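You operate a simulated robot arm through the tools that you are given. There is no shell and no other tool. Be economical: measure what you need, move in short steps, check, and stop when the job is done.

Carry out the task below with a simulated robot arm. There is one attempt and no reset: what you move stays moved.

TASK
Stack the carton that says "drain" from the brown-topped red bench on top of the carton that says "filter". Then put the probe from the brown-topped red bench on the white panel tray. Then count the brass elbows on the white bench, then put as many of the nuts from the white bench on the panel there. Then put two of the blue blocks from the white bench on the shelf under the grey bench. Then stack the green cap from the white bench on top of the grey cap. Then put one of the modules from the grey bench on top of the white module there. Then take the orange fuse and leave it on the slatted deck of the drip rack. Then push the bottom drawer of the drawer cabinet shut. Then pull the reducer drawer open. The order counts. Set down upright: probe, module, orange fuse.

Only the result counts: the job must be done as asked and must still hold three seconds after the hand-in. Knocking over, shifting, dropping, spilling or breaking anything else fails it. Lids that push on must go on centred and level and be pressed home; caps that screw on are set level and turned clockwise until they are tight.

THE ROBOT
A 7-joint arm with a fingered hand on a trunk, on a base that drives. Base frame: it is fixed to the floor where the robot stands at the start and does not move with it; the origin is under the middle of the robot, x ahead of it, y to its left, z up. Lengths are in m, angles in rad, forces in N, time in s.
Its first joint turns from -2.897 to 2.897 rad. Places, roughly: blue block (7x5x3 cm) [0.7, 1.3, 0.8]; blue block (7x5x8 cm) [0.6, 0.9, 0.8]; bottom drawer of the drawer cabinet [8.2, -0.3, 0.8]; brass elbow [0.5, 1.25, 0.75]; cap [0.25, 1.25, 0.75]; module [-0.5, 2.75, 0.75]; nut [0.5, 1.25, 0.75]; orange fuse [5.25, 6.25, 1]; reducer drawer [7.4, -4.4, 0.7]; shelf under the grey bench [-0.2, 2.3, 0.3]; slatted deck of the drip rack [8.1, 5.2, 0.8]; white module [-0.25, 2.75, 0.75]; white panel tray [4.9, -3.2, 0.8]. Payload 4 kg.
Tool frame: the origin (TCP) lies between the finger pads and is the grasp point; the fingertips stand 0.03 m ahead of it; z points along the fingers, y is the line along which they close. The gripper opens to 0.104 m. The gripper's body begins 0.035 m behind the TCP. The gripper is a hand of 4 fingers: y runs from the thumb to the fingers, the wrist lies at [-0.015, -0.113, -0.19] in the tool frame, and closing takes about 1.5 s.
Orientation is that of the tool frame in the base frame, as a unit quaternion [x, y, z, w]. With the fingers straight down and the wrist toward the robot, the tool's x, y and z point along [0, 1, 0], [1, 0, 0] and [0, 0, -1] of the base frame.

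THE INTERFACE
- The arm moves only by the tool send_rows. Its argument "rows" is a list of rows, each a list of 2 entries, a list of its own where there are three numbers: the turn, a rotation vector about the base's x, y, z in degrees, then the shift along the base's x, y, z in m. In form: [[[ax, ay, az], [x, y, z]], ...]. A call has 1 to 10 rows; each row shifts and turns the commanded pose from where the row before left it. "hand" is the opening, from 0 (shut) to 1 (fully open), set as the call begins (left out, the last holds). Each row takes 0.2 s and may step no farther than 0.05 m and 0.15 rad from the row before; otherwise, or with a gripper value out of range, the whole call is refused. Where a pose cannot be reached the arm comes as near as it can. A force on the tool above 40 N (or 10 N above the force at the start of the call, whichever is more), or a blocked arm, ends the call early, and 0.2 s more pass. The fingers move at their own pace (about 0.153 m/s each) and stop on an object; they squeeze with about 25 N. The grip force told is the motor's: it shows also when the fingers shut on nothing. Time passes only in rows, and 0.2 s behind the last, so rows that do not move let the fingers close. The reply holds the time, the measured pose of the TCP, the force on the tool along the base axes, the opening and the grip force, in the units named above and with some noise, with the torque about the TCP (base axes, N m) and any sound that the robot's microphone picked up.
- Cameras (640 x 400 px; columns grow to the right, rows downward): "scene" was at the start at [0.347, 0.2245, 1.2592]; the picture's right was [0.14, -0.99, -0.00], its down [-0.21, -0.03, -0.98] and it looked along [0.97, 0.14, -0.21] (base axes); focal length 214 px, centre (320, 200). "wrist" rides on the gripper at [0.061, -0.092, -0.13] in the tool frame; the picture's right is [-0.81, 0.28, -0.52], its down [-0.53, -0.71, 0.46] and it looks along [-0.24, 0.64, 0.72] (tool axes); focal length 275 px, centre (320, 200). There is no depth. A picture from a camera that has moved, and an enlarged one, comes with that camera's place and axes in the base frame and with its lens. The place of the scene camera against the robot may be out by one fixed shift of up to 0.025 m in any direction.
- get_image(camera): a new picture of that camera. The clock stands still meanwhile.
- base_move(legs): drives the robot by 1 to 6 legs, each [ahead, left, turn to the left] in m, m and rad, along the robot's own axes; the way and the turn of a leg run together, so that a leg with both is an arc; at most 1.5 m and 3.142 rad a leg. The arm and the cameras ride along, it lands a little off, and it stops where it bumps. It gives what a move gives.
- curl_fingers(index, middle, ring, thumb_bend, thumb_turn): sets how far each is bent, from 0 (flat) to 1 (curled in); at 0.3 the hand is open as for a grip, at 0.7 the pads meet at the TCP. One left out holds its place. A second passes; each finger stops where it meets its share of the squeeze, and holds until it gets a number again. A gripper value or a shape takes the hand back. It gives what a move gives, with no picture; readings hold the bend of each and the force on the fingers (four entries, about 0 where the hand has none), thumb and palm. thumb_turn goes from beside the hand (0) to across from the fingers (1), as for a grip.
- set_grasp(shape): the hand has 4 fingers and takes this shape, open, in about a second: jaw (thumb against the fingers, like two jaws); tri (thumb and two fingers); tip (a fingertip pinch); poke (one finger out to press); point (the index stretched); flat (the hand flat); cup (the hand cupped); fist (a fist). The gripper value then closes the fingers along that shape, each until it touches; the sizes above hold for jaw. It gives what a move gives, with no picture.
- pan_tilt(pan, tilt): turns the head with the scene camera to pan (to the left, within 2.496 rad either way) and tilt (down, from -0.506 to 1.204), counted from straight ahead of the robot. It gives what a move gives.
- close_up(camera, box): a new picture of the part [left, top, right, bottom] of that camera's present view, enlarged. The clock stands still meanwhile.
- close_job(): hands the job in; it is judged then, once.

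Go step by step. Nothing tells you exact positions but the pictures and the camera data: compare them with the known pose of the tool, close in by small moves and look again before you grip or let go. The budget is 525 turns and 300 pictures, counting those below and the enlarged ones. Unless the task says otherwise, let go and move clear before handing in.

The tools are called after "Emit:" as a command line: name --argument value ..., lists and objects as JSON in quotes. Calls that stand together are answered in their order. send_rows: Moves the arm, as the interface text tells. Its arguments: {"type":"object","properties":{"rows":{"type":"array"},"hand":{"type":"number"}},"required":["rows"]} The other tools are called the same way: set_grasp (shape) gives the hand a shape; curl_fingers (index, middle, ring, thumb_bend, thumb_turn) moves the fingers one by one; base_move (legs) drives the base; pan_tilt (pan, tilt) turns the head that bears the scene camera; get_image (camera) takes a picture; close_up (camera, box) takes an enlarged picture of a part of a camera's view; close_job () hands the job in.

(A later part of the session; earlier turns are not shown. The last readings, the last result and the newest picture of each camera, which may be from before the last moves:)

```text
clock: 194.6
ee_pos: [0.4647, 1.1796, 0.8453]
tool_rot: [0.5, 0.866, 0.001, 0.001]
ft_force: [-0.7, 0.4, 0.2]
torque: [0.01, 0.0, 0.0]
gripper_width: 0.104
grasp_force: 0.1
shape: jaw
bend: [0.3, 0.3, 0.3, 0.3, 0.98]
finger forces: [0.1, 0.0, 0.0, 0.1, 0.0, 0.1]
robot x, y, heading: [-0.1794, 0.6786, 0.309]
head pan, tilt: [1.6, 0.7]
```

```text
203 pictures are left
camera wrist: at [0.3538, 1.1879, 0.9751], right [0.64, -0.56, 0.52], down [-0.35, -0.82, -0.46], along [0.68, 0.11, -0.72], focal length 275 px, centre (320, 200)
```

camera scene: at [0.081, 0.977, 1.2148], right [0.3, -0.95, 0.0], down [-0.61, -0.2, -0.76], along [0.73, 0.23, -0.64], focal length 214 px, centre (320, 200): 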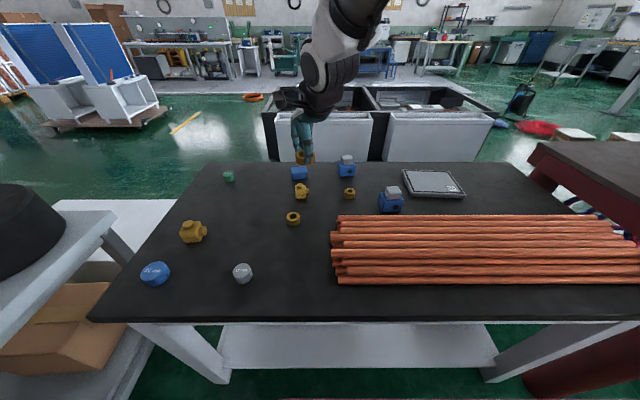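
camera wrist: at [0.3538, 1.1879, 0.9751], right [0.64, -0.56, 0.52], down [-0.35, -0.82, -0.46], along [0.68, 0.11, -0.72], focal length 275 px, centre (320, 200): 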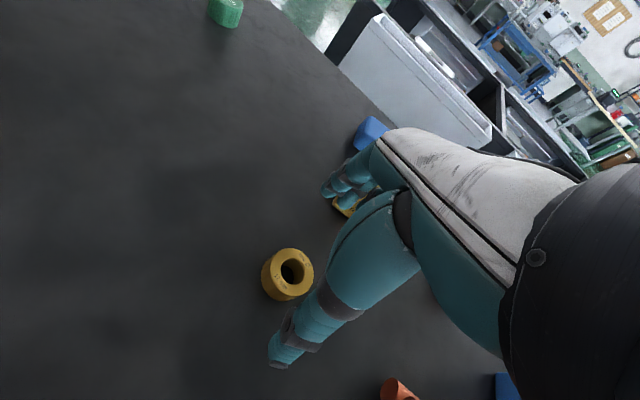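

Emit:
send_rows --rows '[[[0, 0, 0], [0, 0, -0.03]], [[0, 0, 0], [0, 0, -0.015]], [[0, 0, 0], [0, 0, 0]]]'

Emit:
send_rows --rows '[[[0, 0, 0], [0, 0, 0]], [[0, 0, 0], [0, 0, 0]], [[0, 0, 0], [0, 0, 0]], [[0, 0, 0], [0, 0, 0]], [[0, 0, 0], [0, 0, 0]], [[0, 0, 0], [0, 0, 0]], [[0, 0, 0], [0, 0, 0]], [[0, 0, 0], [0, 0, 0.02]], [[0, 0, 0], [0, 0, 0.04]], [[0, 0, 0], [0, 0, 0.04]]]' --hand 0.1

Emit:
get_image --camera "wrist"

```text
clock: 195.4
ee_pos: [0.4649, 1.1777, 0.8013]
tool_rot: [0.5, 0.866, 0.0, 0.001]
ft_force: [-0.1, -0.1, 0.0]
torque: [0.01, -0.01, 0.0]
gripper_width: 0.1037
grasp_force: 0.0
shape: jaw
bend: [0.3, 0.3, 0.3, 0.3, 0.98]
finger forces: [0.0, 0.0, 0.0, 0.0, 0.0, 0.0]
robot x, y, heading: [-0.1847, 0.6758, 0.305]
head pan, tilt: [1.6, 0.7]
```

```text
clock: 197.6
ee_pos: [0.4643, 1.1744, 0.9]
tool_rot: [0.5, 0.866, 0.0, 0.001]
ft_force: [-0.5, -0.1, -1.2]
torque: [-0.01, 0.0, -0.02]
gripper_width: 0.0305
grasp_force: 24.6
shape: jaw
bend: [0.74, 0.53, 0.58, 0.74, 1.0]
finger forces: [12.9, 8.8, 0.1, 0.1, 22.1, 0.0]
robot x, y, heading: [-0.179, 0.6785, 0.307]
head pan, tilt: [1.6, 0.7]
```

```text
202 pictures are left
camera wrist: at [0.3523, 1.1831, 1.0308], right [0.64, -0.56, 0.52], down [-0.35, -0.82, -0.45], along [0.68, 0.11, -0.72], focal length 275 px, centre (320, 200)
```

wrist: 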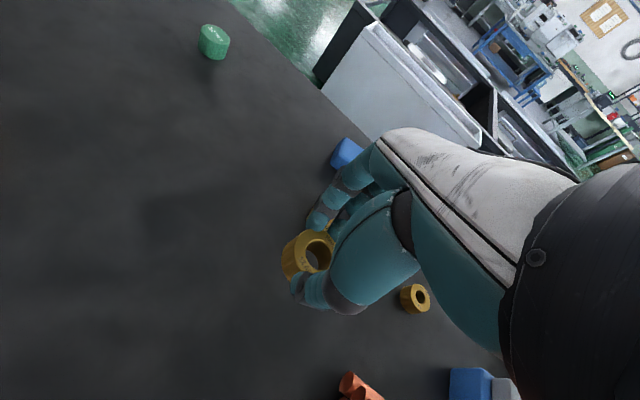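

Emit:
send_rows --rows '[[[0, 0, 0], [0, 0, 0.045]], [[0, 0, 0], [0, 0, 0.035]], [[0, 0, 0], [0.026, -0.039, 0]], [[0, 0, 0], [0.026, -0.039, 0]], [[0, 0, 0], [0.026, -0.039, 0]], [[0, 0, -2], [0.026, -0.039, 0]], [[0, 0, -2], [0.026, -0.039, 0]], [[0, 0, -2], [0.026, -0.039, 0]], [[0, 0, -2], [0.026, -0.039, 0]], [[0, 0, 0], [0.026, -0.039, 0]]]'

Emit:
send_rows --rows '[[[0, 0, 0], [0.028, -0.041, 0]], [[0, 0, 0], [0.028, -0.041, 0]], [[0, 0, 0], [0.028, -0.041, 0]], [[0, 0, 0], [0, 0, -0.05]], [[0, 0, 0], [0, 0, -0.05]], [[0, 0, 0], [0, 0, 0]]]'

Emit:
pan_tilt --pan 0.0 --tilt 0.7

Emit:
close_up --camera "scene" --box '[320, 100, 520, 240]'

Emit:
get_image --camera "wrist"

```text
clock: 199.8
ee_pos: [0.6746, 0.8647, 0.9823]
tool_rot: [0.559, 0.829, 0.001, 0.001]
ft_force: [-0.2, 1.2, -1.1]
torque: [0.0, -0.01, -0.03]
gripper_width: 0.0304
grasp_force: 25.2
shape: jaw
bend: [0.74, 0.53, 0.58, 0.74, 1.0]
finger forces: [12.9, 8.9, 0.0, 0.1, 22.0, 0.0]
robot x, y, heading: [-0.1827, 0.6777, 0.311]
head pan, tilt: [1.6, 0.7]
```

```text
clock: 201.2
ee_pos: [0.7596, 0.741, 0.8797]
tool_rot: [0.56, 0.829, 0.001, 0.001]
ft_force: [-1.0, 0.4, -1.5]
torque: [0.0, 0.0, -0.03]
gripper_width: 0.0303
grasp_force: 24.8
shape: jaw
bend: [0.74, 0.53, 0.58, 0.74, 1.0]
finger forces: [12.9, 8.9, 0.0, 0.0, 22.0, 0.0]
robot x, y, heading: [-0.1838, 0.6755, 0.306]
head pan, tilt: [1.6, 0.7]
```

```text
clock: 202.9
ee_pos: [0.7593, 0.7406, 0.8781]
tool_rot: [0.559, 0.829, 0.0, 0.001]
ft_force: [-0.3, 0.0, -1.7]
torque: [-0.03, 0.01, -0.01]
gripper_width: 0.0302
grasp_force: 25.0
shape: jaw
bend: [0.74, 0.53, 0.58, 0.74, 1.0]
finger forces: [12.9, 9.0, 0.0, 0.0, 22.0, 0.1]
robot x, y, heading: [-0.1845, 0.6746, 0.304]
head pan, tilt: [0.0, 0.7]
```

```text
2.86 times, centred on (420, 170) of scene
camera zoom: at [0.081, 0.9769, 1.2148], right [0.3, -0.95, 0.0], down [-0.61, -0.2, -0.76], along [0.73, 0.23, -0.64], focal length 613 px, centre (34, 286)
```

zoom: 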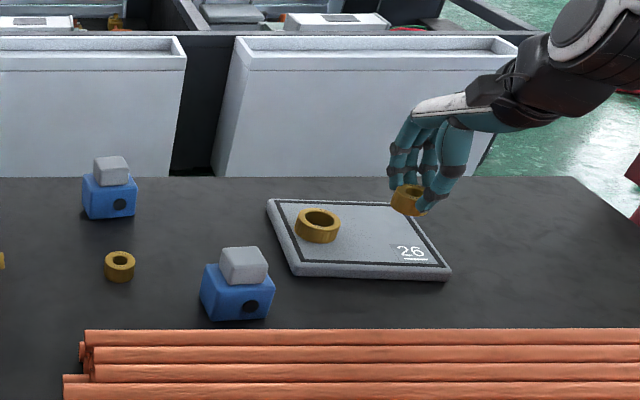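

```text
200 pictures are left
camera wrist: at [0.6496, 0.7642, 1.0088], right [0.56, -0.65, 0.52], down [-0.46, -0.76, -0.46], along [0.69, 0.02, -0.72], focal length 275 px, centre (320, 200)
```

wrist: 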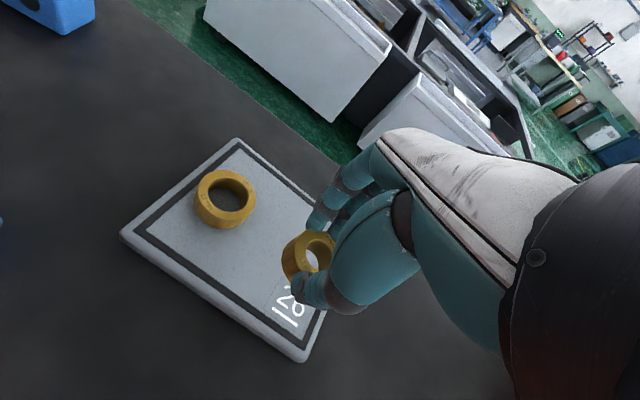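

Emit:
send_rows --rows '[[[0, 0, 0], [0, 0, -0.04]], [[0, 0, 0], [0, 0, -0.012]], [[0, 0, 0], [0, 0, -0.004]], [[0, 0, 0], [0, 0, -0.003]], [[0, 0, 0], [0, 0, 0]]]'

Emit:
close_up --camera "scene" --box '[390, 140, 490, 210]'

```text
clock: 204.1
ee_pos: [0.7593, 0.7419, 0.8223]
tool_rot: [0.559, 0.829, 0.0, 0.0]
ft_force: [-0.3, 0.1, -0.8]
torque: [0.0, -0.02, -0.03]
gripper_width: 0.0302
grasp_force: 24.7
shape: jaw
bend: [0.74, 0.53, 0.58, 0.74, 1.0]
finger forces: [12.9, 9.1, 0.0, 0.1, 21.9, 0.0]
robot x, y, heading: [-0.1811, 0.6761, 0.31]
head pan, tilt: [0.0, 0.7]
```

```text
5.71 times, centred on (440, 175) of scene
camera zoom: at [0.081, 0.9769, 1.2148], right [0.3, -0.95, 0.0], down [-0.61, -0.2, -0.76], along [0.73, 0.23, -0.64], focal length 1226 px, centre (-366, 343)
```

zoom: 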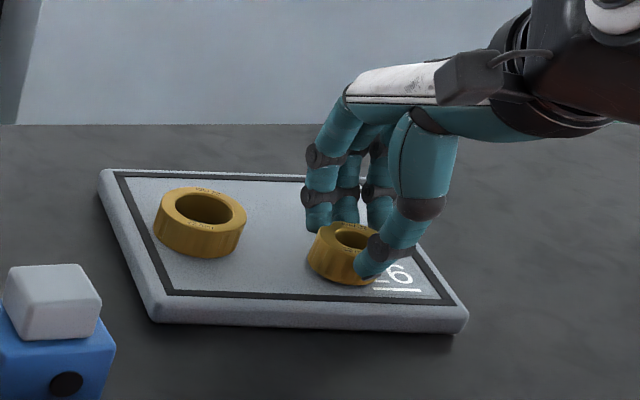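

Emit:
send_rows --rows '[[[0, 0, 0], [0, 0, -0.003]], [[0, 0, 0], [0, 0, -0.002]], [[0, 0, 0], [0, 0, 0]]]'

```text
clock: 204.9
ee_pos: [0.7587, 0.7411, 0.818]
tool_rot: [0.559, 0.829, 0.002, 0.002]
ft_force: [-0.8, -0.3, 8.6]
torque: [0.0, -0.06, -0.02]
gripper_width: 0.0308
grasp_force: 25.2
shape: jaw
bend: [0.74, 0.53, 0.58, 0.74, 1.0]
finger forces: [13.7, 9.7, 0.1, 0.0, 24.1, 0.0]
robot x, y, heading: [-0.1841, 0.6776, 0.31]
head pan, tilt: [0.0, 0.7]
```

Emit:
send_rows --rows '[[[0, 0, 0], [0, 0, 0]], [[0, 0, 0], [0, 0, 0]], [[0, 0, 0], [0, 0, 0]], [[0, 0, 0], [0, 0, 0]], [[0, 0, 0], [0, 0, 0]], [[0, 0, 0], [0, 0, 0]], [[0, 0, 0], [0, 0, 0.03]], [[0, 0, 0], [0, 0, 0.05]], [[0, 0, 0], [0, 0, 0.05]], [[0, 0, 0], [0, 0, 0.03]]]' --hand 1

Emit:
get_image --camera "scene"

Emit:
get_image --camera "wrist"

```text
clock: 207.1
ee_pos: [0.756, 0.741, 0.9779]
tool_rot: [0.56, 0.828, -0.001, 0.001]
ft_force: [0.2, 1.0, -0.4]
torque: [0.01, 0.0, -0.03]
gripper_width: 0.1036
grasp_force: 0.0
shape: jaw
bend: [0.3, 0.3, 0.3, 0.3, 0.98]
finger forces: [0.1, 0.0, 0.0, 0.0, 0.0, 0.0]
robot x, y, heading: [-0.1819, 0.679, 0.309]
head pan, tilt: [0.0, 0.7]
```

```text
198 pictures are left
camera scene: at [0.0812, 0.9768, 1.2148], right [0.3, -0.95, 0.0], down [-0.61, -0.2, -0.76], along [0.73, 0.23, -0.64], focal length 214 px, centre (320, 200)
```

scene: 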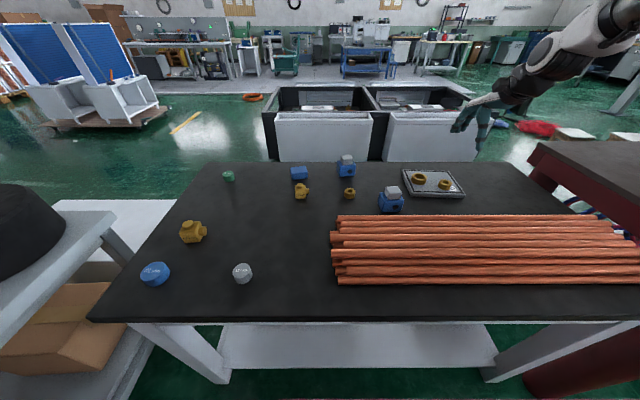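

```text
197 pictures are left
camera wrist: at [0.6473, 0.7651, 1.1072], right [0.56, -0.65, 0.52], down [-0.46, -0.76, -0.45], along [0.69, 0.01, -0.72], focal length 275 px, centre (320, 200)
```

wrist: 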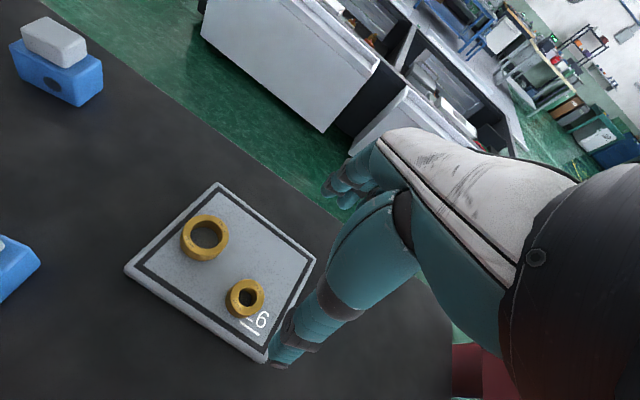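

Two elbows, so two nuts now lie on the panel. Next the blue blocks: the shelf is low, so I'll carry them with the hand tilted forward, closing sideways. First I swing the hand: yaw −90°.

Emit:
send_rows --rows '[[[0, 0, 0], [-0.02, 0, 0.045]], [[0, 0, 0], [-0.02, 0, 0.045]], [[0, 0, -8], [-0.02, 0, 0.03]], [[0, 0, -8], [-0.02, 0, 0]], [[0, 0, -8], [-0.02, 0, 0]], [[0, 0, -8], [-0.02, 0, 0]], [[0, 0, -8], [0, 0, 0]], [[0, 0, -8], [0, 0, 0]], [[0, 0, -8], [0, 0, 0]], [[0, 0, 0], [0, 0, 0]]]'

Emit:
send_rows --rows '[[[0, 0, -8], [0, 0, 0]], [[0, 0, -8], [0, 0, 0]], [[0, 0, -8], [0, 0, 0]], [[0, 0, -8], [0, 0, 0]], [[0, 0, -4], [0, 0, 0]], [[0, 0, 0], [0, 0, 0]]]'

```text
clock: 209.3
ee_pos: [0.6373, 0.7403, 1.0979]
tool_rot: [0.883, 0.469, 0.0, 0.001]
ft_force: [0.4, 0.3, 0.8]
torque: [-0.01, -0.02, -0.01]
gripper_width: 0.1037
grasp_force: 0.0
shape: jaw
bend: [0.3, 0.3, 0.3, 0.3, 0.98]
finger forces: [0.1, 0.1, 0.0, 0.0, 0.0, 0.0]
robot x, y, heading: [-0.1859, 0.6768, 0.307]
head pan, tilt: [0.0, 0.7]
```

```text
clock: 210.7
ee_pos: [0.6375, 0.7407, 1.0982]
tool_rot: [0.985, 0.172, -0.001, 0.001]
ft_force: [0.0, 0.8, 0.1]
torque: [-0.05, 0.0, 0.02]
gripper_width: 0.1037
grasp_force: 0.0
shape: jaw
bend: [0.3, 0.3, 0.3, 0.3, 0.98]
finger forces: [0.0, 0.0, 0.0, 0.1, 0.1, 0.1]
robot x, y, heading: [-0.1805, 0.6718, 0.309]
head pan, tilt: [0.0, 0.7]
```

Emit:
send_rows --rows '[[[2.4, -7.1, 0], [0, 0, 0]], [[2.4, -7.1, 0], [0, 0, 0]], [[2.4, -7.1, 0], [0, 0, 0]], [[2.4, -7.1, 0], [0, 0, 0]], [[2.4, -7.1, 0], [0, 0, 0]], [[2.4, -7.1, 0], [0, 0, 0]], [[0, 0, 0], [0, 0, 0]]]'

Emit:
get_image --camera "wrist"

Emit:
get_image --camera "scene"

```text
clock: 212.3
ee_pos: [0.6367, 0.7421, 1.0969]
tool_rot: [0.922, 0.162, 0.348, -0.053]
ft_force: [-0.7, 0.0, 0.2]
torque: [0.02, 0.01, 0.02]
gripper_width: 0.1036
grasp_force: 0.0
shape: jaw
bend: [0.3, 0.3, 0.3, 0.3, 0.98]
finger forces: [0.1, 0.0, 0.0, 0.0, 0.1, 0.0]
out of reach, approached as far as the arm can: row 6
robot x, y, heading: [-0.185, 0.6776, 0.313]
head pan, tilt: [0.0, 0.7]
```

```text
196 pictures are left
camera wrist: at [0.5669, 0.8175, 1.2338], right [-0.8, -0.58, -0.14], down [-0.33, 0.63, -0.71], along [0.5, -0.52, -0.7], focal length 275 px, centre (320, 200)
```

wrist: 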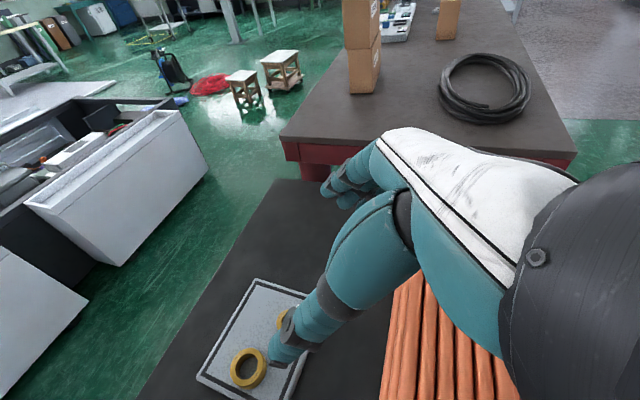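

```text
195 pictures are left
camera scene: at [0.081, 0.9769, 1.2148], right [0.3, -0.95, 0.0], down [-0.61, -0.2, -0.76], along [0.73, 0.23, -0.64], focal length 214 px, centre (320, 200)
```

scene: 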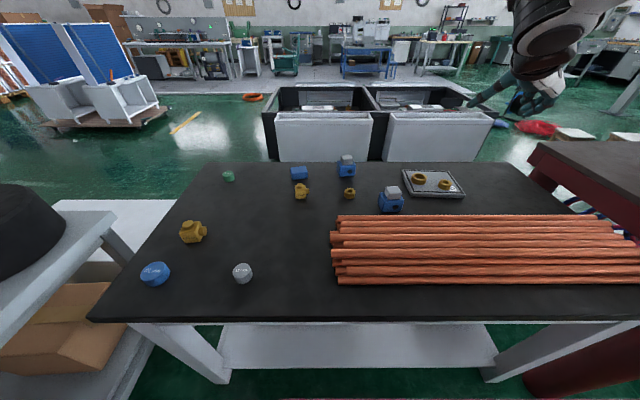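

Emit:
send_rows --rows '[[[0, 0, 0], [-0.02, 0.035, -0.02]], [[0, 0, 0], [-0.02, 0.035, -0.02]], [[0, 0, 0], [-0.02, 0.035, -0.02]], [[0, 0, 0], [-0.02, 0.035, -0.02]], [[0, 0, 0], [-0.02, 0.028, -0.02]], [[0, 0, 0], [-0.01, 0, -0.02]], [[0, 0, 0], [0, 0, 0]]]'

Emit:
get_image --camera "wrist"

Emit:
get_image --camera "scene"

```text
clock: 213.7
ee_pos: [0.551, 0.8729, 1.0031]
tool_rot: [0.928, 0.082, 0.344, -0.12]
ft_force: [-0.9, 0.7, 0.5]
torque: [-0.04, -0.01, 0.0]
gripper_width: 0.1038
grasp_force: 0.1
shape: jaw
bend: [0.3, 0.3, 0.3, 0.3, 0.98]
finger forces: [0.0, 0.1, 0.1, 0.0, 0.1, 0.1]
robot x, y, heading: [-0.1794, 0.6771, 0.31]
head pan, tilt: [0.0, 0.7]
stopped in row 7: the arm was blocked; the commanded pose is now the measured one
```

```text
194 pictures are left
camera wrist: at [0.4937, 0.9299, 1.1541], right [-0.86, -0.46, -0.2], down [-0.28, 0.77, -0.57], along [0.42, -0.43, -0.8], focal length 275 px, centre (320, 200)
```

wrist: 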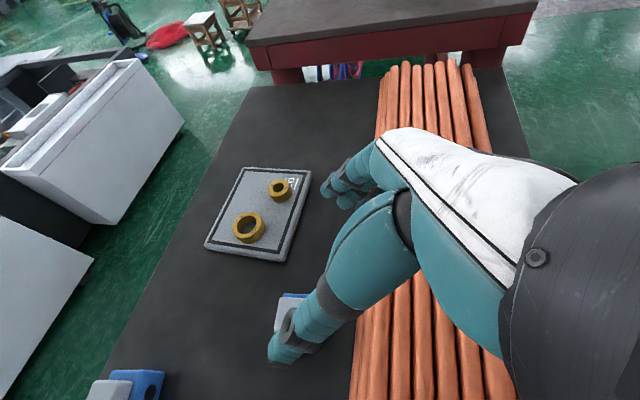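

```text
193 pictures are left
camera scene: at [0.0795, 0.9782, 1.2128], right [0.32, -0.95, 0.0], down [-0.63, -0.21, -0.75], along [0.71, 0.24, -0.66], focal length 214 px, centre (320, 200)
```

scene: 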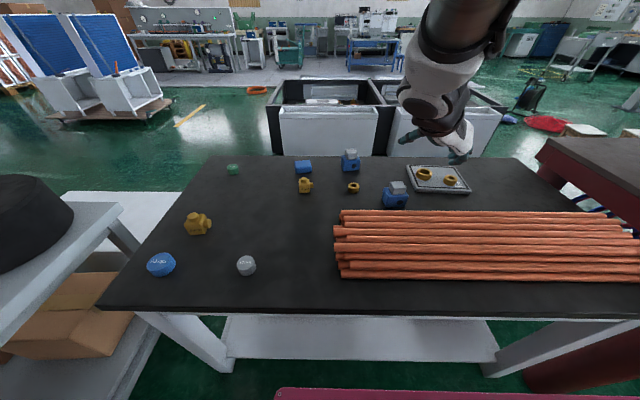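

Blocked by my own head again. I'll strafe left so the blocks lie to my right, away from the head.

Emit:
send_rows --rows '[[[0, 0, 0], [0.015, -0.04, 0.02]], [[0, 0, 0], [0.015, -0.04, 0.02]], [[0, 0, 0], [0.015, -0.04, 0.02]], [[0, 0, 0], [0, 0, 0]]]'

Emit:
base_move --legs '[[0, 0.27, 0]]'

Emit:
send_rows --rows '[[[0, 0, 0], [0.01, -0.045, 0]], [[0, 0, 0], [0.01, -0.045, 0]], [[0, 0, 0], [0, 0, 0]]]'

Emit:
get_image --camera "wrist"

Emit:
pan_tilt --pan -0.2 --tilt 0.7

Emit:
get_image --camera "scene"

```text
clock: 214.7
ee_pos: [0.595, 0.7551, 1.0663]
tool_rot: [0.927, 0.085, 0.345, -0.118]
ft_force: [-0.5, 0.3, 0.1]
torque: [0.01, -0.01, 0.01]
gripper_width: 0.1041
grasp_force: 0.0
shape: jaw
bend: [0.3, 0.3, 0.3, 0.3, 0.98]
finger forces: [0.0, 0.0, 0.0, 0.0, 0.0, 0.1]
robot x, y, heading: [-0.1777, 0.676, 0.307]
head pan, tilt: [0.0, 0.7]
```

```text
clock: 216.6
ee_pos: [0.5132, 1.0129, 1.0661]
tool_rot: [0.927, 0.087, 0.344, -0.119]
ft_force: [-0.5, 1.1, -0.4]
torque: [0.0, 0.01, 0.02]
gripper_width: 0.1041
grasp_force: 0.0
shape: jaw
bend: [0.3, 0.3, 0.3, 0.3, 0.98]
finger forces: [0.0, 0.0, 0.0, 0.1, 0.0, 0.1]
robot x, y, heading: [-0.2633, 0.9327, 0.314]
head pan, tilt: [0.0, 0.7]
```

```text
clock: 217.4
ee_pos: [0.5315, 0.9252, 1.066]
tool_rot: [0.927, 0.087, 0.344, -0.119]
ft_force: [-0.8, 0.1, 0.5]
torque: [-0.01, -0.01, 0.0]
gripper_width: 0.1039
grasp_force: 0.0
shape: jaw
bend: [0.3, 0.3, 0.3, 0.3, 0.98]
finger forces: [0.1, 0.1, 0.0, 0.0, 0.0, 0.0]
robot x, y, heading: [-0.2605, 0.9303, 0.31]
head pan, tilt: [0.0, 0.7]
```

```text
192 pictures are left
camera wrist: at [0.4731, 0.9813, 1.2154], right [-0.86, -0.47, -0.2], down [-0.29, 0.77, -0.57], along [0.42, -0.43, -0.8], focal length 275 px, centre (320, 200)
```

wrist: 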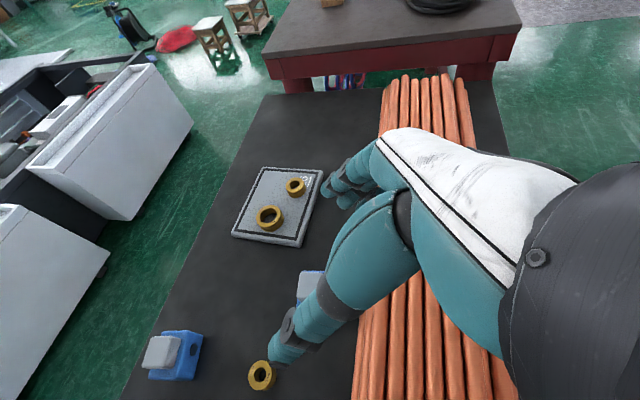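

```text
clock: 218.1
ee_pos: [0.5317, 0.9243, 1.0645]
tool_rot: [0.927, 0.086, 0.344, -0.119]
ft_force: [-0.2, 0.0, 0.3]
torque: [-0.01, -0.01, 0.0]
gripper_width: 0.1039
grasp_force: 0.1
shape: jaw
bend: [0.3, 0.3, 0.3, 0.3, 0.98]
finger forces: [0.0, 0.1, 0.0, 0.0, 0.0, 0.0]
robot x, y, heading: [-0.2682, 0.9309, 0.309]
head pan, tilt: [-0.201, 0.7]
```

```text
191 pictures are left
camera scene: at [0.0019, 1.2158, 1.2148], right [0.11, -0.99, 0.0], down [-0.64, -0.07, -0.76], along [0.76, 0.09, -0.64], focal length 214 px, centre (320, 200)
```

scene: 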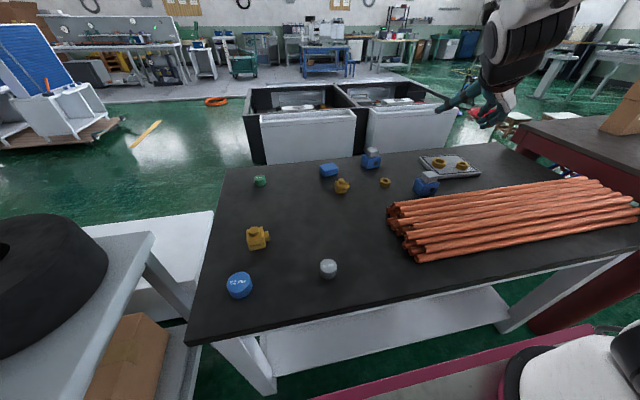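

Emit:
send_rows --rows '[[[-4.4, -1.1, 0], [0, 0, 0]], [[-4.4, -1.1, 0], [0, 0, 0]], [[0, 0, 0], [0, 0, 0]]]'

Emit:
close_up --camera "scene" --box '[310, 140, 450, 215]'

Emit:
get_image --camera "wrist"

```text
clock: 218.9
ee_pos: [0.5322, 0.9234, 1.0649]
tool_rot: [0.927, 0.115, 0.354, -0.046]
ft_force: [0.2, -0.1, 0.2]
torque: [0.01, 0.0, 0.01]
gripper_width: 0.104
grasp_force: 0.0
shape: jaw
bend: [0.3, 0.3, 0.3, 0.3, 0.98]
finger forces: [0.1, 0.0, 0.1, 0.0, 0.0, 0.1]
robot x, y, heading: [-0.2635, 0.9324, 0.313]
head pan, tilt: [-0.201, 0.7]
```

```text
4.57 times, centred on (380, 178) of scene
camera zoom: at [0.0019, 1.2157, 1.2148], right [0.11, -0.99, 0.0], down [-0.64, -0.07, -0.76], along [0.76, 0.09, -0.64], focal length 980 px, centre (46, 303)
```

zoom: 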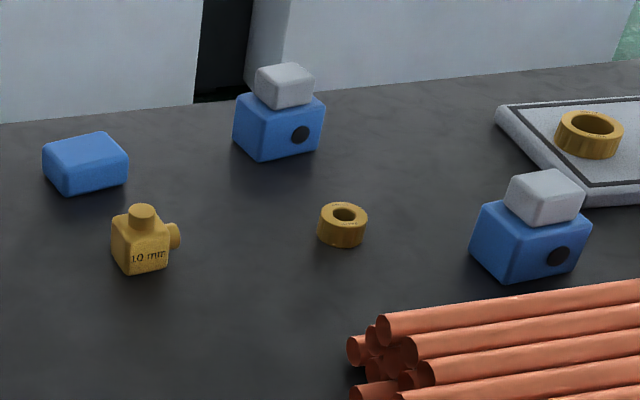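

```text
189 pictures are left
camera wrist: at [0.4682, 1.0032, 1.2035], right [-0.85, -0.5, -0.16], down [-0.27, 0.67, -0.69], along [0.45, -0.55, -0.7], focal length 275 px, centre (320, 200)
```

wrist: 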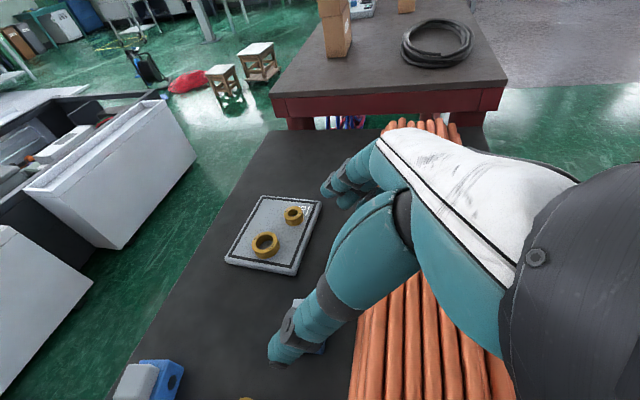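

Emit:
send_rows --rows '[[[0, 0, 6.4], [0, -0.02, -0.03]], [[0, 0, 0], [-0.002, -0.02, -0.04]], [[0, 0, 0], [-0.002, -0.006, -0.045]], [[0, 0, 0], [0, 0, 0]]]'

Emit:
get_image --camera "scene"

Emit:
get_image --camera "wrist"

```text
clock: 219.9
ee_pos: [0.5294, 0.8787, 0.9523]
tool_rot: [0.919, 0.167, 0.351, -0.066]
ft_force: [-0.2, 0.7, -0.2]
torque: [0.01, 0.04, 0.0]
gripper_width: 0.1042
grasp_force: 0.1
shape: jaw
bend: [0.3, 0.3, 0.3, 0.3, 0.98]
finger forces: [0.0, 0.0, 0.0, 0.1, 0.0, 0.0]
robot x, y, heading: [-0.263, 0.9319, 0.311]
head pan, tilt: [-0.201, 0.7]
```

```text
188 pictures are left
camera scene: at [0.0018, 1.2157, 1.2148], right [0.11, -0.99, 0.0], down [-0.64, -0.07, -0.76], along [0.76, 0.09, -0.64], focal length 214 px, centre (320, 200)
```

scene: 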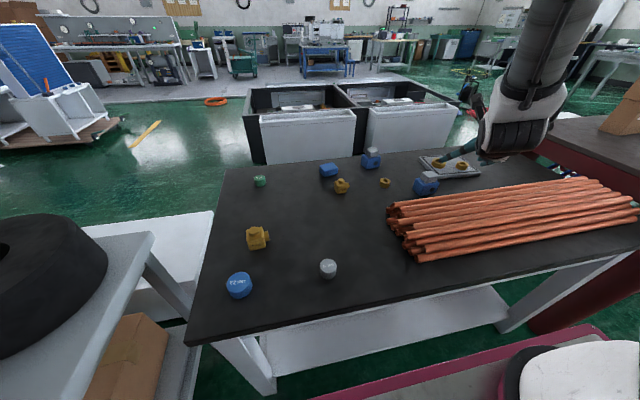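

```text
187 pictures are left
camera wrist: at [0.4568, 0.9501, 1.0901], right [-0.79, -0.59, -0.16], down [-0.34, 0.64, -0.69], along [0.51, -0.49, -0.7], focal length 275 px, centre (320, 200)
```

wrist: 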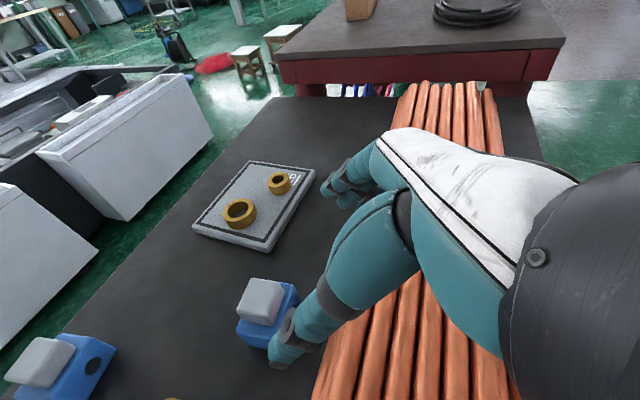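

Emit:
close_up --camera "wrist" --box '[210, 260, 330, 370]'

```text
3.64 times, centred on (270, 315) of wrist
camera zoom: at [0.4568, 0.9501, 1.0901], right [-0.79, -0.59, -0.16], down [-0.34, 0.64, -0.69], along [0.51, -0.49, -0.7], focal length 1001 px, centre (502, -218)
```

zoom: 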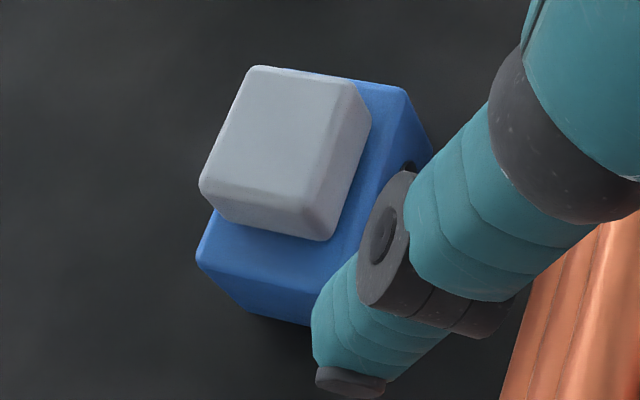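

Emit:
send_rows --rows '[[[0, 0, 0], [0.029, 0.0095, -0.039]], [[0, 0, 0], [0.029, 0.0095, -0.038]], [[0, 0, 0], [0, 0, 0]]]'

Emit:
get_image --camera "wrist"

Emit:
close_up --camera "scene" --box '[370, 120, 510, 220]'

```text
clock: 220.7
ee_pos: [0.5859, 0.8977, 0.8748]
tool_rot: [0.919, 0.168, 0.351, -0.066]
ft_force: [0.0, 0.5, -0.4]
torque: [0.05, -0.03, 0.02]
gripper_width: 0.1038
grasp_force: 0.0
shape: jaw
bend: [0.3, 0.3, 0.3, 0.3, 0.98]
finger forces: [0.0, 0.1, 0.1, 0.1, 0.1, 0.1]
robot x, y, heading: [-0.2615, 0.933, 0.315]
head pan, tilt: [-0.201, 0.7]
```

```text
185 pictures are left
camera wrist: at [0.5138, 0.9697, 1.0123], right [-0.79, -0.59, -0.16], down [-0.34, 0.64, -0.69], along [0.51, -0.49, -0.7], focal length 275 px, centre (320, 200)
```

wrist: 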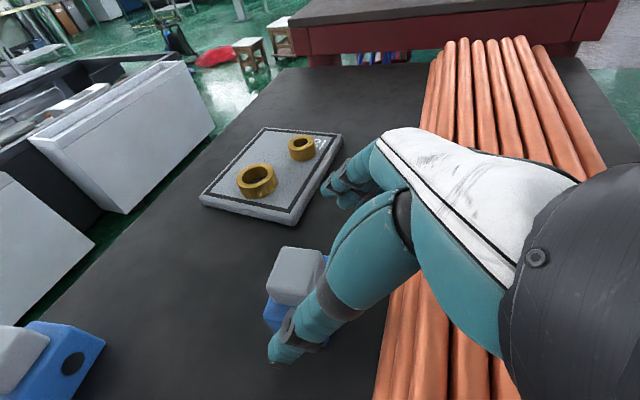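

```text
4.00 times, centred on (440, 170) of scene
camera zoom: at [0.0018, 1.2157, 1.2148], right [0.11, -0.99, 0.0], down [-0.64, -0.07, -0.76], along [0.76, 0.09, -0.64], focal length 858 px, centre (-160, 320)
```

zoom: 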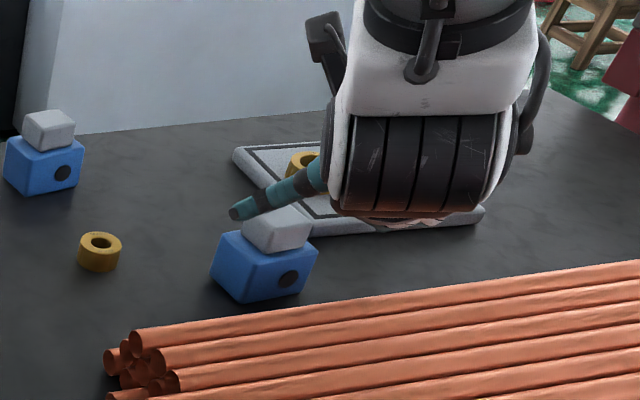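

Emit:
send_rows --rows '[[[0, 0, 0], [0.018, 0.006, -0.023]], [[0, 0, 0], [0.017, 0.0055, -0.02]], [[0, 0, 0], [0, 0, 0]]]'

Emit:
get_image --camera "wrist"

Emit:
close_up --camera "scene" --box '[370, 120, 510, 220]'

```text
clock: 221.5
ee_pos: [0.6213, 0.9079, 0.8288]
tool_rot: [0.919, 0.168, 0.351, -0.066]
ft_force: [0.0, 0.1, 0.1]
torque: [0.02, -0.01, 0.0]
gripper_width: 0.104
grasp_force: 0.1
shape: jaw
bend: [0.3, 0.3, 0.3, 0.3, 0.98]
finger forces: [0.0, 0.0, 0.1, 0.1, 0.1, 0.0]
robot x, y, heading: [-0.2644, 0.9295, 0.312]
head pan, tilt: [-0.201, 0.7]
```

```text
183 pictures are left
camera wrist: at [0.5494, 0.9793, 0.9672], right [-0.79, -0.59, -0.16], down [-0.34, 0.64, -0.69], along [0.51, -0.49, -0.7], focal length 275 px, centre (320, 200)
```

wrist: 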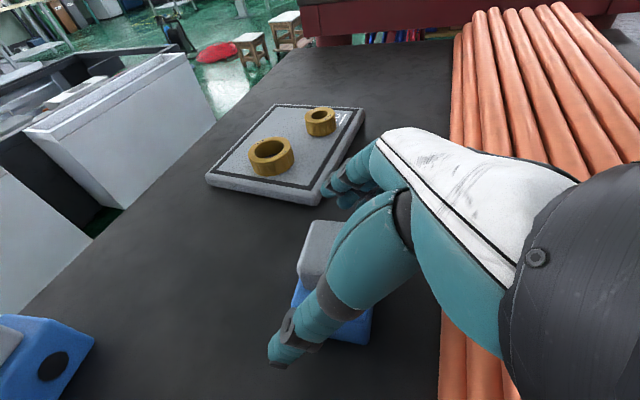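

```text
4.00 times, centred on (440, 170) of scene
camera zoom: at [0.0019, 1.2157, 1.2148], right [0.11, -0.99, 0.0], down [-0.64, -0.07, -0.76], along [0.76, 0.09, -0.64], focal length 858 px, centre (-160, 320)
```

zoom: 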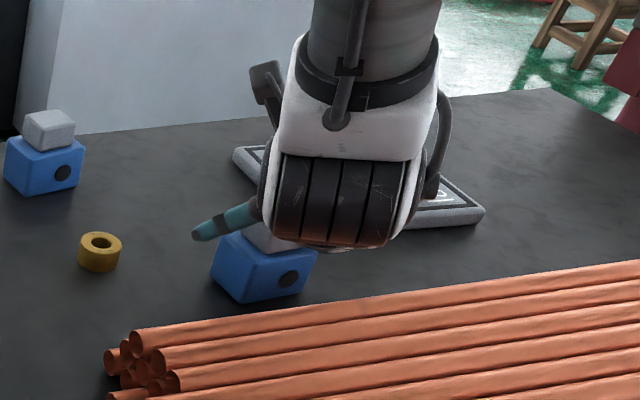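

Emit:
send_rows --rows '[[[0, 0, 0], [0, 0, 0]], [[0, 0, 0], [0, 0, 0]], [[0, 0, 0], [0, 0, 0]], [[0, 0, 0], [0, 0, 0]], [[0, 0, 0], [0, 0, 0]], [[0, 0, 0], [0, 0, 0]], [[0, 0, 0], [0, 0, 0]], [[0, 0, 0], [0, 0, 0]], [[0, 0, 0], [0, 0, 0]]]' --hand 0.2

Emit:
get_image --camera "wrist"

Emit:
close_up --camera "scene" --box '[370, 120, 510, 220]'

```text
clock: 223.5
ee_pos: [0.6209, 0.9067, 0.8297]
tool_rot: [0.919, 0.167, 0.351, -0.066]
ft_force: [-0.3, -0.6, 1.5]
torque: [0.03, 0.07, 0.06]
gripper_width: 0.0439
grasp_force: 25.4
shape: jaw
bend: [0.73, 0.46, 0.43, 0.69, 1.0]
finger forces: [10.1, 6.9, 3.3, 0.2, 21.5, 0.0]
robot x, y, heading: [-0.2606, 0.9315, 0.313]
head pan, tilt: [-0.201, 0.7]
```

```text
181 pictures are left
camera wrist: at [0.5493, 0.9793, 0.9674], right [-0.79, -0.59, -0.16], down [-0.34, 0.64, -0.69], along [0.51, -0.49, -0.7], focal length 275 px, centre (320, 200)
```

wrist: 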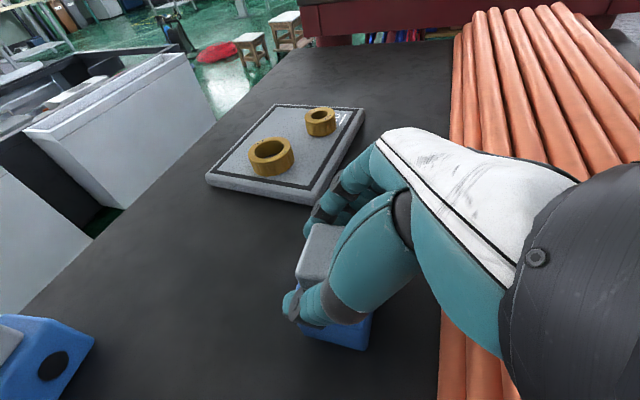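

```text
4.00 times, centred on (440, 170) of scene
camera zoom: at [0.0019, 1.2157, 1.2148], right [0.11, -0.99, 0.0], down [-0.64, -0.07, -0.76], along [0.76, 0.09, -0.64], focal length 858 px, centre (-160, 320)
```

zoom: 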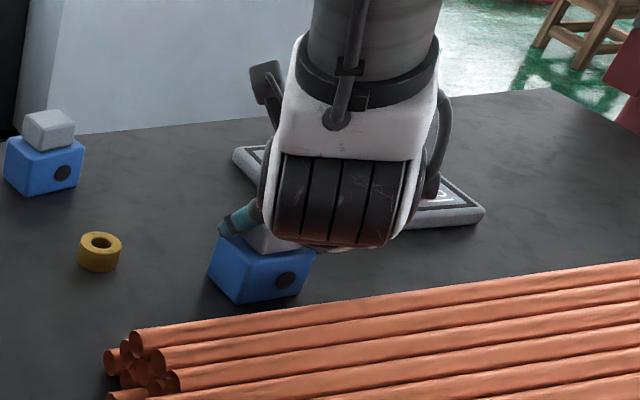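

Emit:
send_rows --rows '[[[0, 0, 0], [0, 0, 0.015]], [[0, 0, 0], [0, 0, 0.03]], [[0, 0, 0], [0, 0, 0.03]], [[0, 0, 0], [0, 0, 0]]]'

Emit:
get_image --camera "wrist"

Emit:
close_up --camera "scene" --box '[370, 120, 510, 220]'

```text
clock: 224.5
ee_pos: [0.621, 0.9067, 0.9049]
tool_rot: [0.919, 0.167, 0.351, -0.066]
ft_force: [0.6, 0.0, -1.4]
torque: [0.0, 0.01, -0.01]
gripper_width: 0.0399
grasp_force: 24.3
shape: jaw
bend: [0.75, 0.42, 0.4, 0.72, 0.99]
finger forces: [2.1, 12.6, 3.4, 0.0, 18.0, 0.0]
robot x, y, heading: [-0.2655, 0.9331, 0.311]
head pan, tilt: [-0.201, 0.7]
```

```text
179 pictures are left
camera wrist: at [0.5491, 0.9802, 1.0425], right [-0.79, -0.59, -0.16], down [-0.34, 0.64, -0.69], along [0.51, -0.49, -0.71], focal length 275 px, centre (320, 200)
```

wrist: 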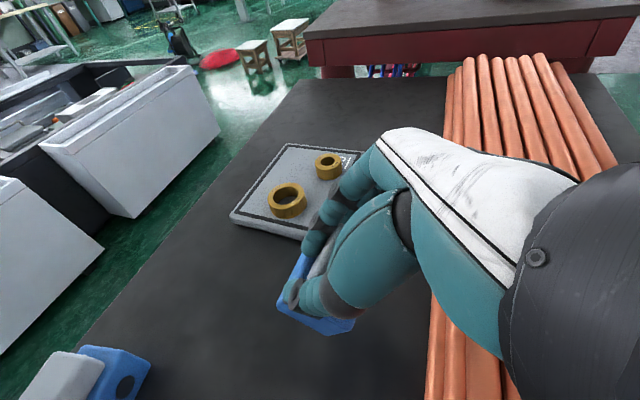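

```text
4.00 times, centred on (440, 170) of scene
camera zoom: at [0.0019, 1.2157, 1.2148], right [0.11, -0.99, 0.0], down [-0.64, -0.07, -0.76], along [0.76, 0.09, -0.64], focal length 858 px, centre (-160, 320)
```

zoom: 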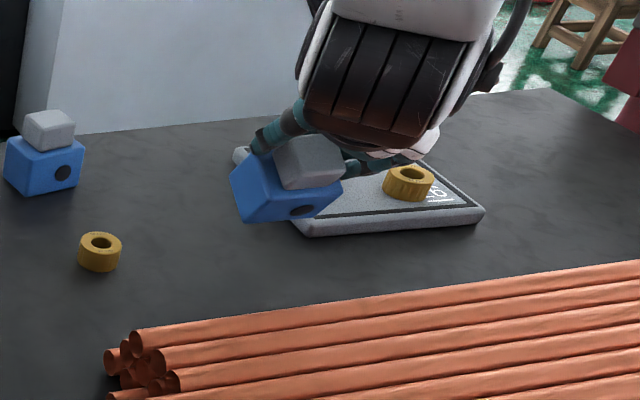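

The block pivoted in a thin grip, so I'll set it back and regrip with less tilt so more fingers bear on the blue body.

Emit:
send_rows --rows '[[[0, 0, 0], [0, 0, -0.03]], [[0, 0, 0], [0, 0, -0.02]], [[0, 0, 0], [0, 0, -0.012]], [[0, 0, 0], [0, 0, -0.006]], [[0, 0, 0], [0, 0, -0.005]], [[0, 0, 0], [0, 0, 0]]]'

Emit:
close_up --camera "scene" --box '[370, 120, 510, 220]'

```text
clock: 225.8
ee_pos: [0.6256, 0.9063, 0.8397]
tool_rot: [0.916, 0.168, 0.36, -0.064]
ft_force: [-1.6, 1.2, 17.2]
torque: [-0.24, 0.1, -0.02]
gripper_width: 0.0405
grasp_force: 25.3
shape: jaw
bend: [0.75, 0.41, 0.4, 0.73, 0.98]
finger forces: [13.6, 13.5, 3.9, 0.1, 22.8, 0.0]
robot x, y, heading: [-0.2608, 0.9317, 0.317]
head pan, tilt: [-0.201, 0.7]
stopped in row 6: the force on the tool passed its limit (the readings are from after the stop); the commanded pose is now the measured one
```

```text
4.00 times, centred on (440, 170) of scene
camera zoom: at [0.0012, 1.2158, 1.215], right [0.11, -0.99, 0.0], down [-0.64, -0.07, -0.77], along [0.76, 0.09, -0.64], focal length 858 px, centre (-160, 320)
```

zoom: 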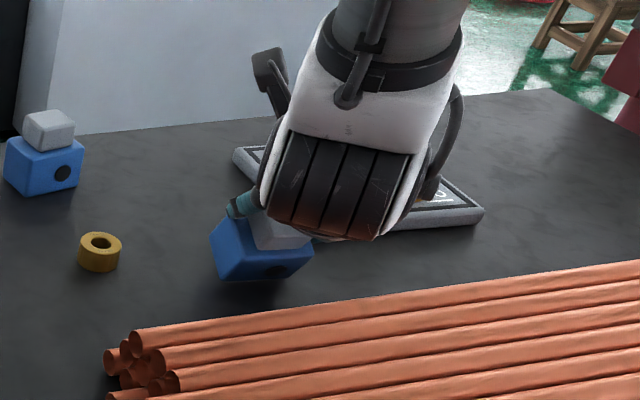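

Emit:
send_rows --rows '[[[0, 0, 0], [0, 0, 0]], [[0, 0, 0], [0, 0, 0]], [[0, 0, 0], [0, 0, 0]], [[0, 0, 0], [0, 0, 0]], [[0, 0, 0], [0, 0, 0]], [[0, 0, 0], [0, 0, 0]]]' --hand 1

Emit:
send_rows --rows '[[[0, 0, 0], [-0.025, -0.009, 0.03]], [[0, 0, 0], [-0.025, -0.009, 0.03]], [[0, 0, 0], [-0.025, -0.009, 0.03]], [[0, 0, 0], [0, 0, 0]]]'

Emit:
close_up --camera "scene" --box '[370, 120, 510, 220]'

Emit:
get_image --camera "wrist"

```text
clock: 227.2
ee_pos: [0.6239, 0.9076, 0.8378]
tool_rot: [0.917, 0.168, 0.357, -0.064]
ft_force: [-0.2, 0.9, 0.4]
torque: [-0.01, 0.0, 0.01]
gripper_width: 0.1035
grasp_force: 0.1
shape: jaw
bend: [0.3, 0.3, 0.3, 0.3, 0.98]
finger forces: [0.1, 0.0, 0.0, 0.0, 0.1, 0.0]
robot x, y, heading: [-0.2649, 0.9286, 0.313]
head pan, tilt: [-0.201, 0.7]
```

```text
clock: 228.2
ee_pos: [0.5504, 0.8791, 0.9278]
tool_rot: [0.916, 0.167, 0.358, -0.064]
ft_force: [-0.9, 0.2, 0.2]
torque: [-0.01, -0.01, 0.02]
gripper_width: 0.1035
grasp_force: 0.1
shape: jaw
bend: [0.3, 0.3, 0.3, 0.3, 0.98]
finger forces: [0.0, 0.0, 0.1, 0.0, 0.1, 0.0]
robot x, y, heading: [-0.2647, 0.9297, 0.313]
head pan, tilt: [-0.201, 0.7]
```

```text
4.00 times, centred on (440, 170) of scene
camera zoom: at [0.0019, 1.2157, 1.2148], right [0.11, -0.99, 0.0], down [-0.64, -0.07, -0.76], along [0.76, 0.09, -0.64], focal length 858 px, centre (-160, 320)
```

zoom: 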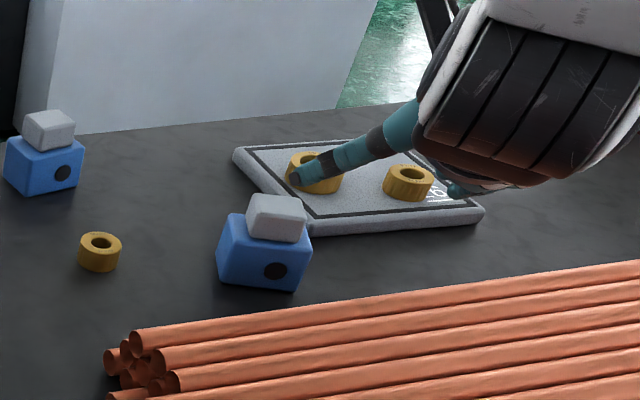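

```text
175 pictures are left
camera wrist: at [0.4769, 0.9519, 1.0642], right [-0.79, -0.59, -0.17], down [-0.33, 0.64, -0.7], along [0.52, -0.49, -0.7], focal length 275 px, centre (320, 200)
```

wrist: 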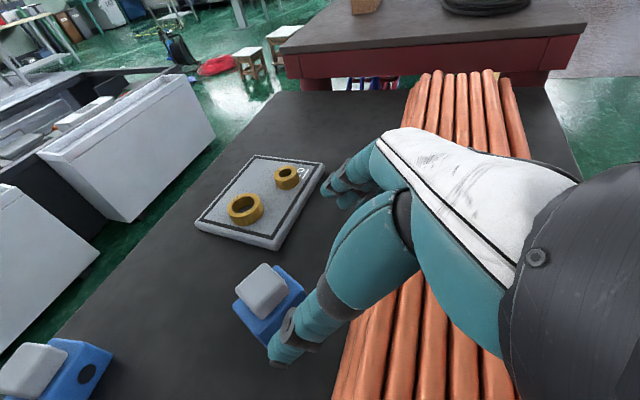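

Emit:
send_rows --rows '[[[-2.4, 7.1, 0], [0, 0.01, 0.02]], [[-2.4, 7.1, 0], [0, 0.01, 0.02]], [[0, 0, -6.75], [0, 0.01, 0]], [[0, 0, -6.75], [0, 0.01, 0]], [[0, 0, -6.75], [0.01, 0.004, 0]], [[0, 0, -6.75], [0.015, 0, 0]], [[0, 0, 0], [0, 0, -0.03]], [[0, 0, 0], [0, 0, 0]]]'

Emit:
get_image --camera "wrist"

Emit:
close_up --camera "scene" --box '[370, 120, 510, 220]'

```text
clock: 229.9
ee_pos: [0.5761, 0.9251, 0.9377]
tool_rot: [0.97, -0.054, 0.239, 0.01]
ft_force: [-0.2, -0.6, -0.1]
torque: [0.01, 0.0, 0.02]
gripper_width: 0.1037
grasp_force: 0.0
shape: jaw
bend: [0.3, 0.3, 0.3, 0.3, 0.98]
finger forces: [0.1, 0.1, 0.0, 0.1, 0.0, 0.0]
robot x, y, heading: [-0.2642, 0.9312, 0.312]
head pan, tilt: [-0.201, 0.7]
```

```text
174 pictures are left
camera wrist: at [0.5775, 1.0172, 1.0816], right [-0.98, -0.17, 0.08], down [-0.18, 0.74, -0.65], along [0.05, -0.65, -0.76], focal length 275 px, centre (320, 200)
```

wrist: 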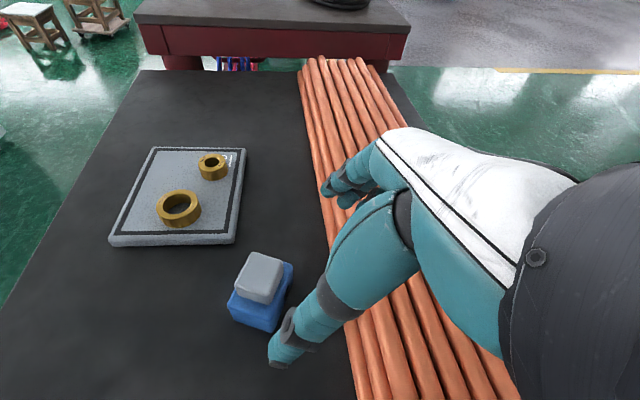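

```text
4.00 times, centred on (440, 170) of scene
camera zoom: at [0.0018, 1.2157, 1.2148], right [0.11, -0.99, 0.0], down [-0.64, -0.07, -0.76], along [0.76, 0.09, -0.64], focal length 858 px, centre (-160, 320)
```

zoom: 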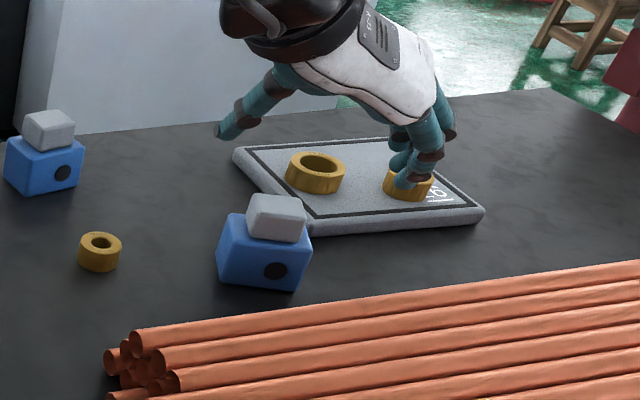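

Emit:
send_rows --rows '[[[0, 0, 0], [0.02, -0.005, -0.042]], [[0, 0, 0], [0.02, -0.005, -0.042]], [[0, 0, 0], [0.018, -0.004, -0.03]], [[0, 0, 0], [0, 0, 0]]]'

Emit:
get_image --camera "wrist"

Emit:
close_up --camera "scene" --box '[370, 120, 510, 220]'

```text
clock: 230.9
ee_pos: [0.6337, 0.9098, 0.8224]
tool_rot: [0.97, -0.055, 0.238, 0.011]
ft_force: [0.4, 0.2, 0.1]
torque: [0.03, 0.01, -0.04]
gripper_width: 0.1038
grasp_force: 0.0
shape: jaw
bend: [0.3, 0.3, 0.3, 0.3, 0.98]
finger forces: [0.0, 0.1, 0.0, 0.0, 0.0, 0.1]
robot x, y, heading: [-0.2633, 0.9319, 0.31]
head pan, tilt: [-0.201, 0.7]
```

```text
172 pictures are left
camera wrist: at [0.637, 1.0028, 0.9671], right [-0.98, -0.17, 0.08], down [-0.18, 0.74, -0.65], along [0.05, -0.65, -0.76], focal length 275 px, centre (320, 200)
```

wrist: 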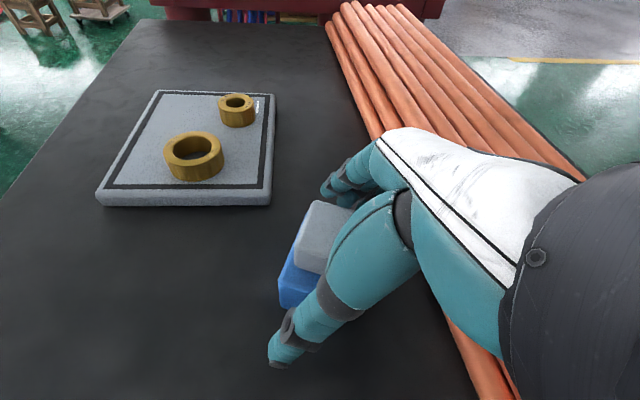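

```text
4.00 times, centred on (440, 170) of scene
camera zoom: at [0.0018, 1.2157, 1.2148], right [0.11, -0.99, 0.0], down [-0.64, -0.07, -0.76], along [0.76, 0.09, -0.64], focal length 858 px, centre (-160, 320)
```

zoom: 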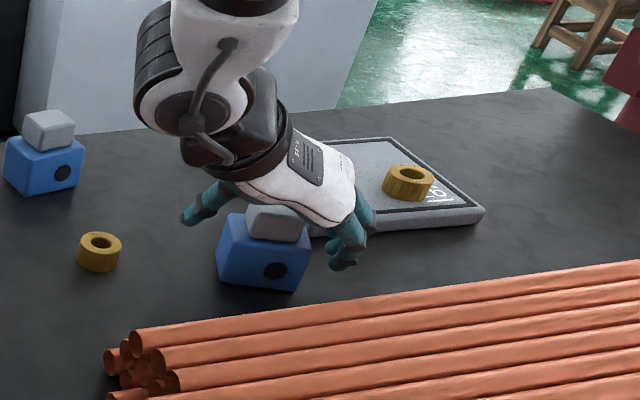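

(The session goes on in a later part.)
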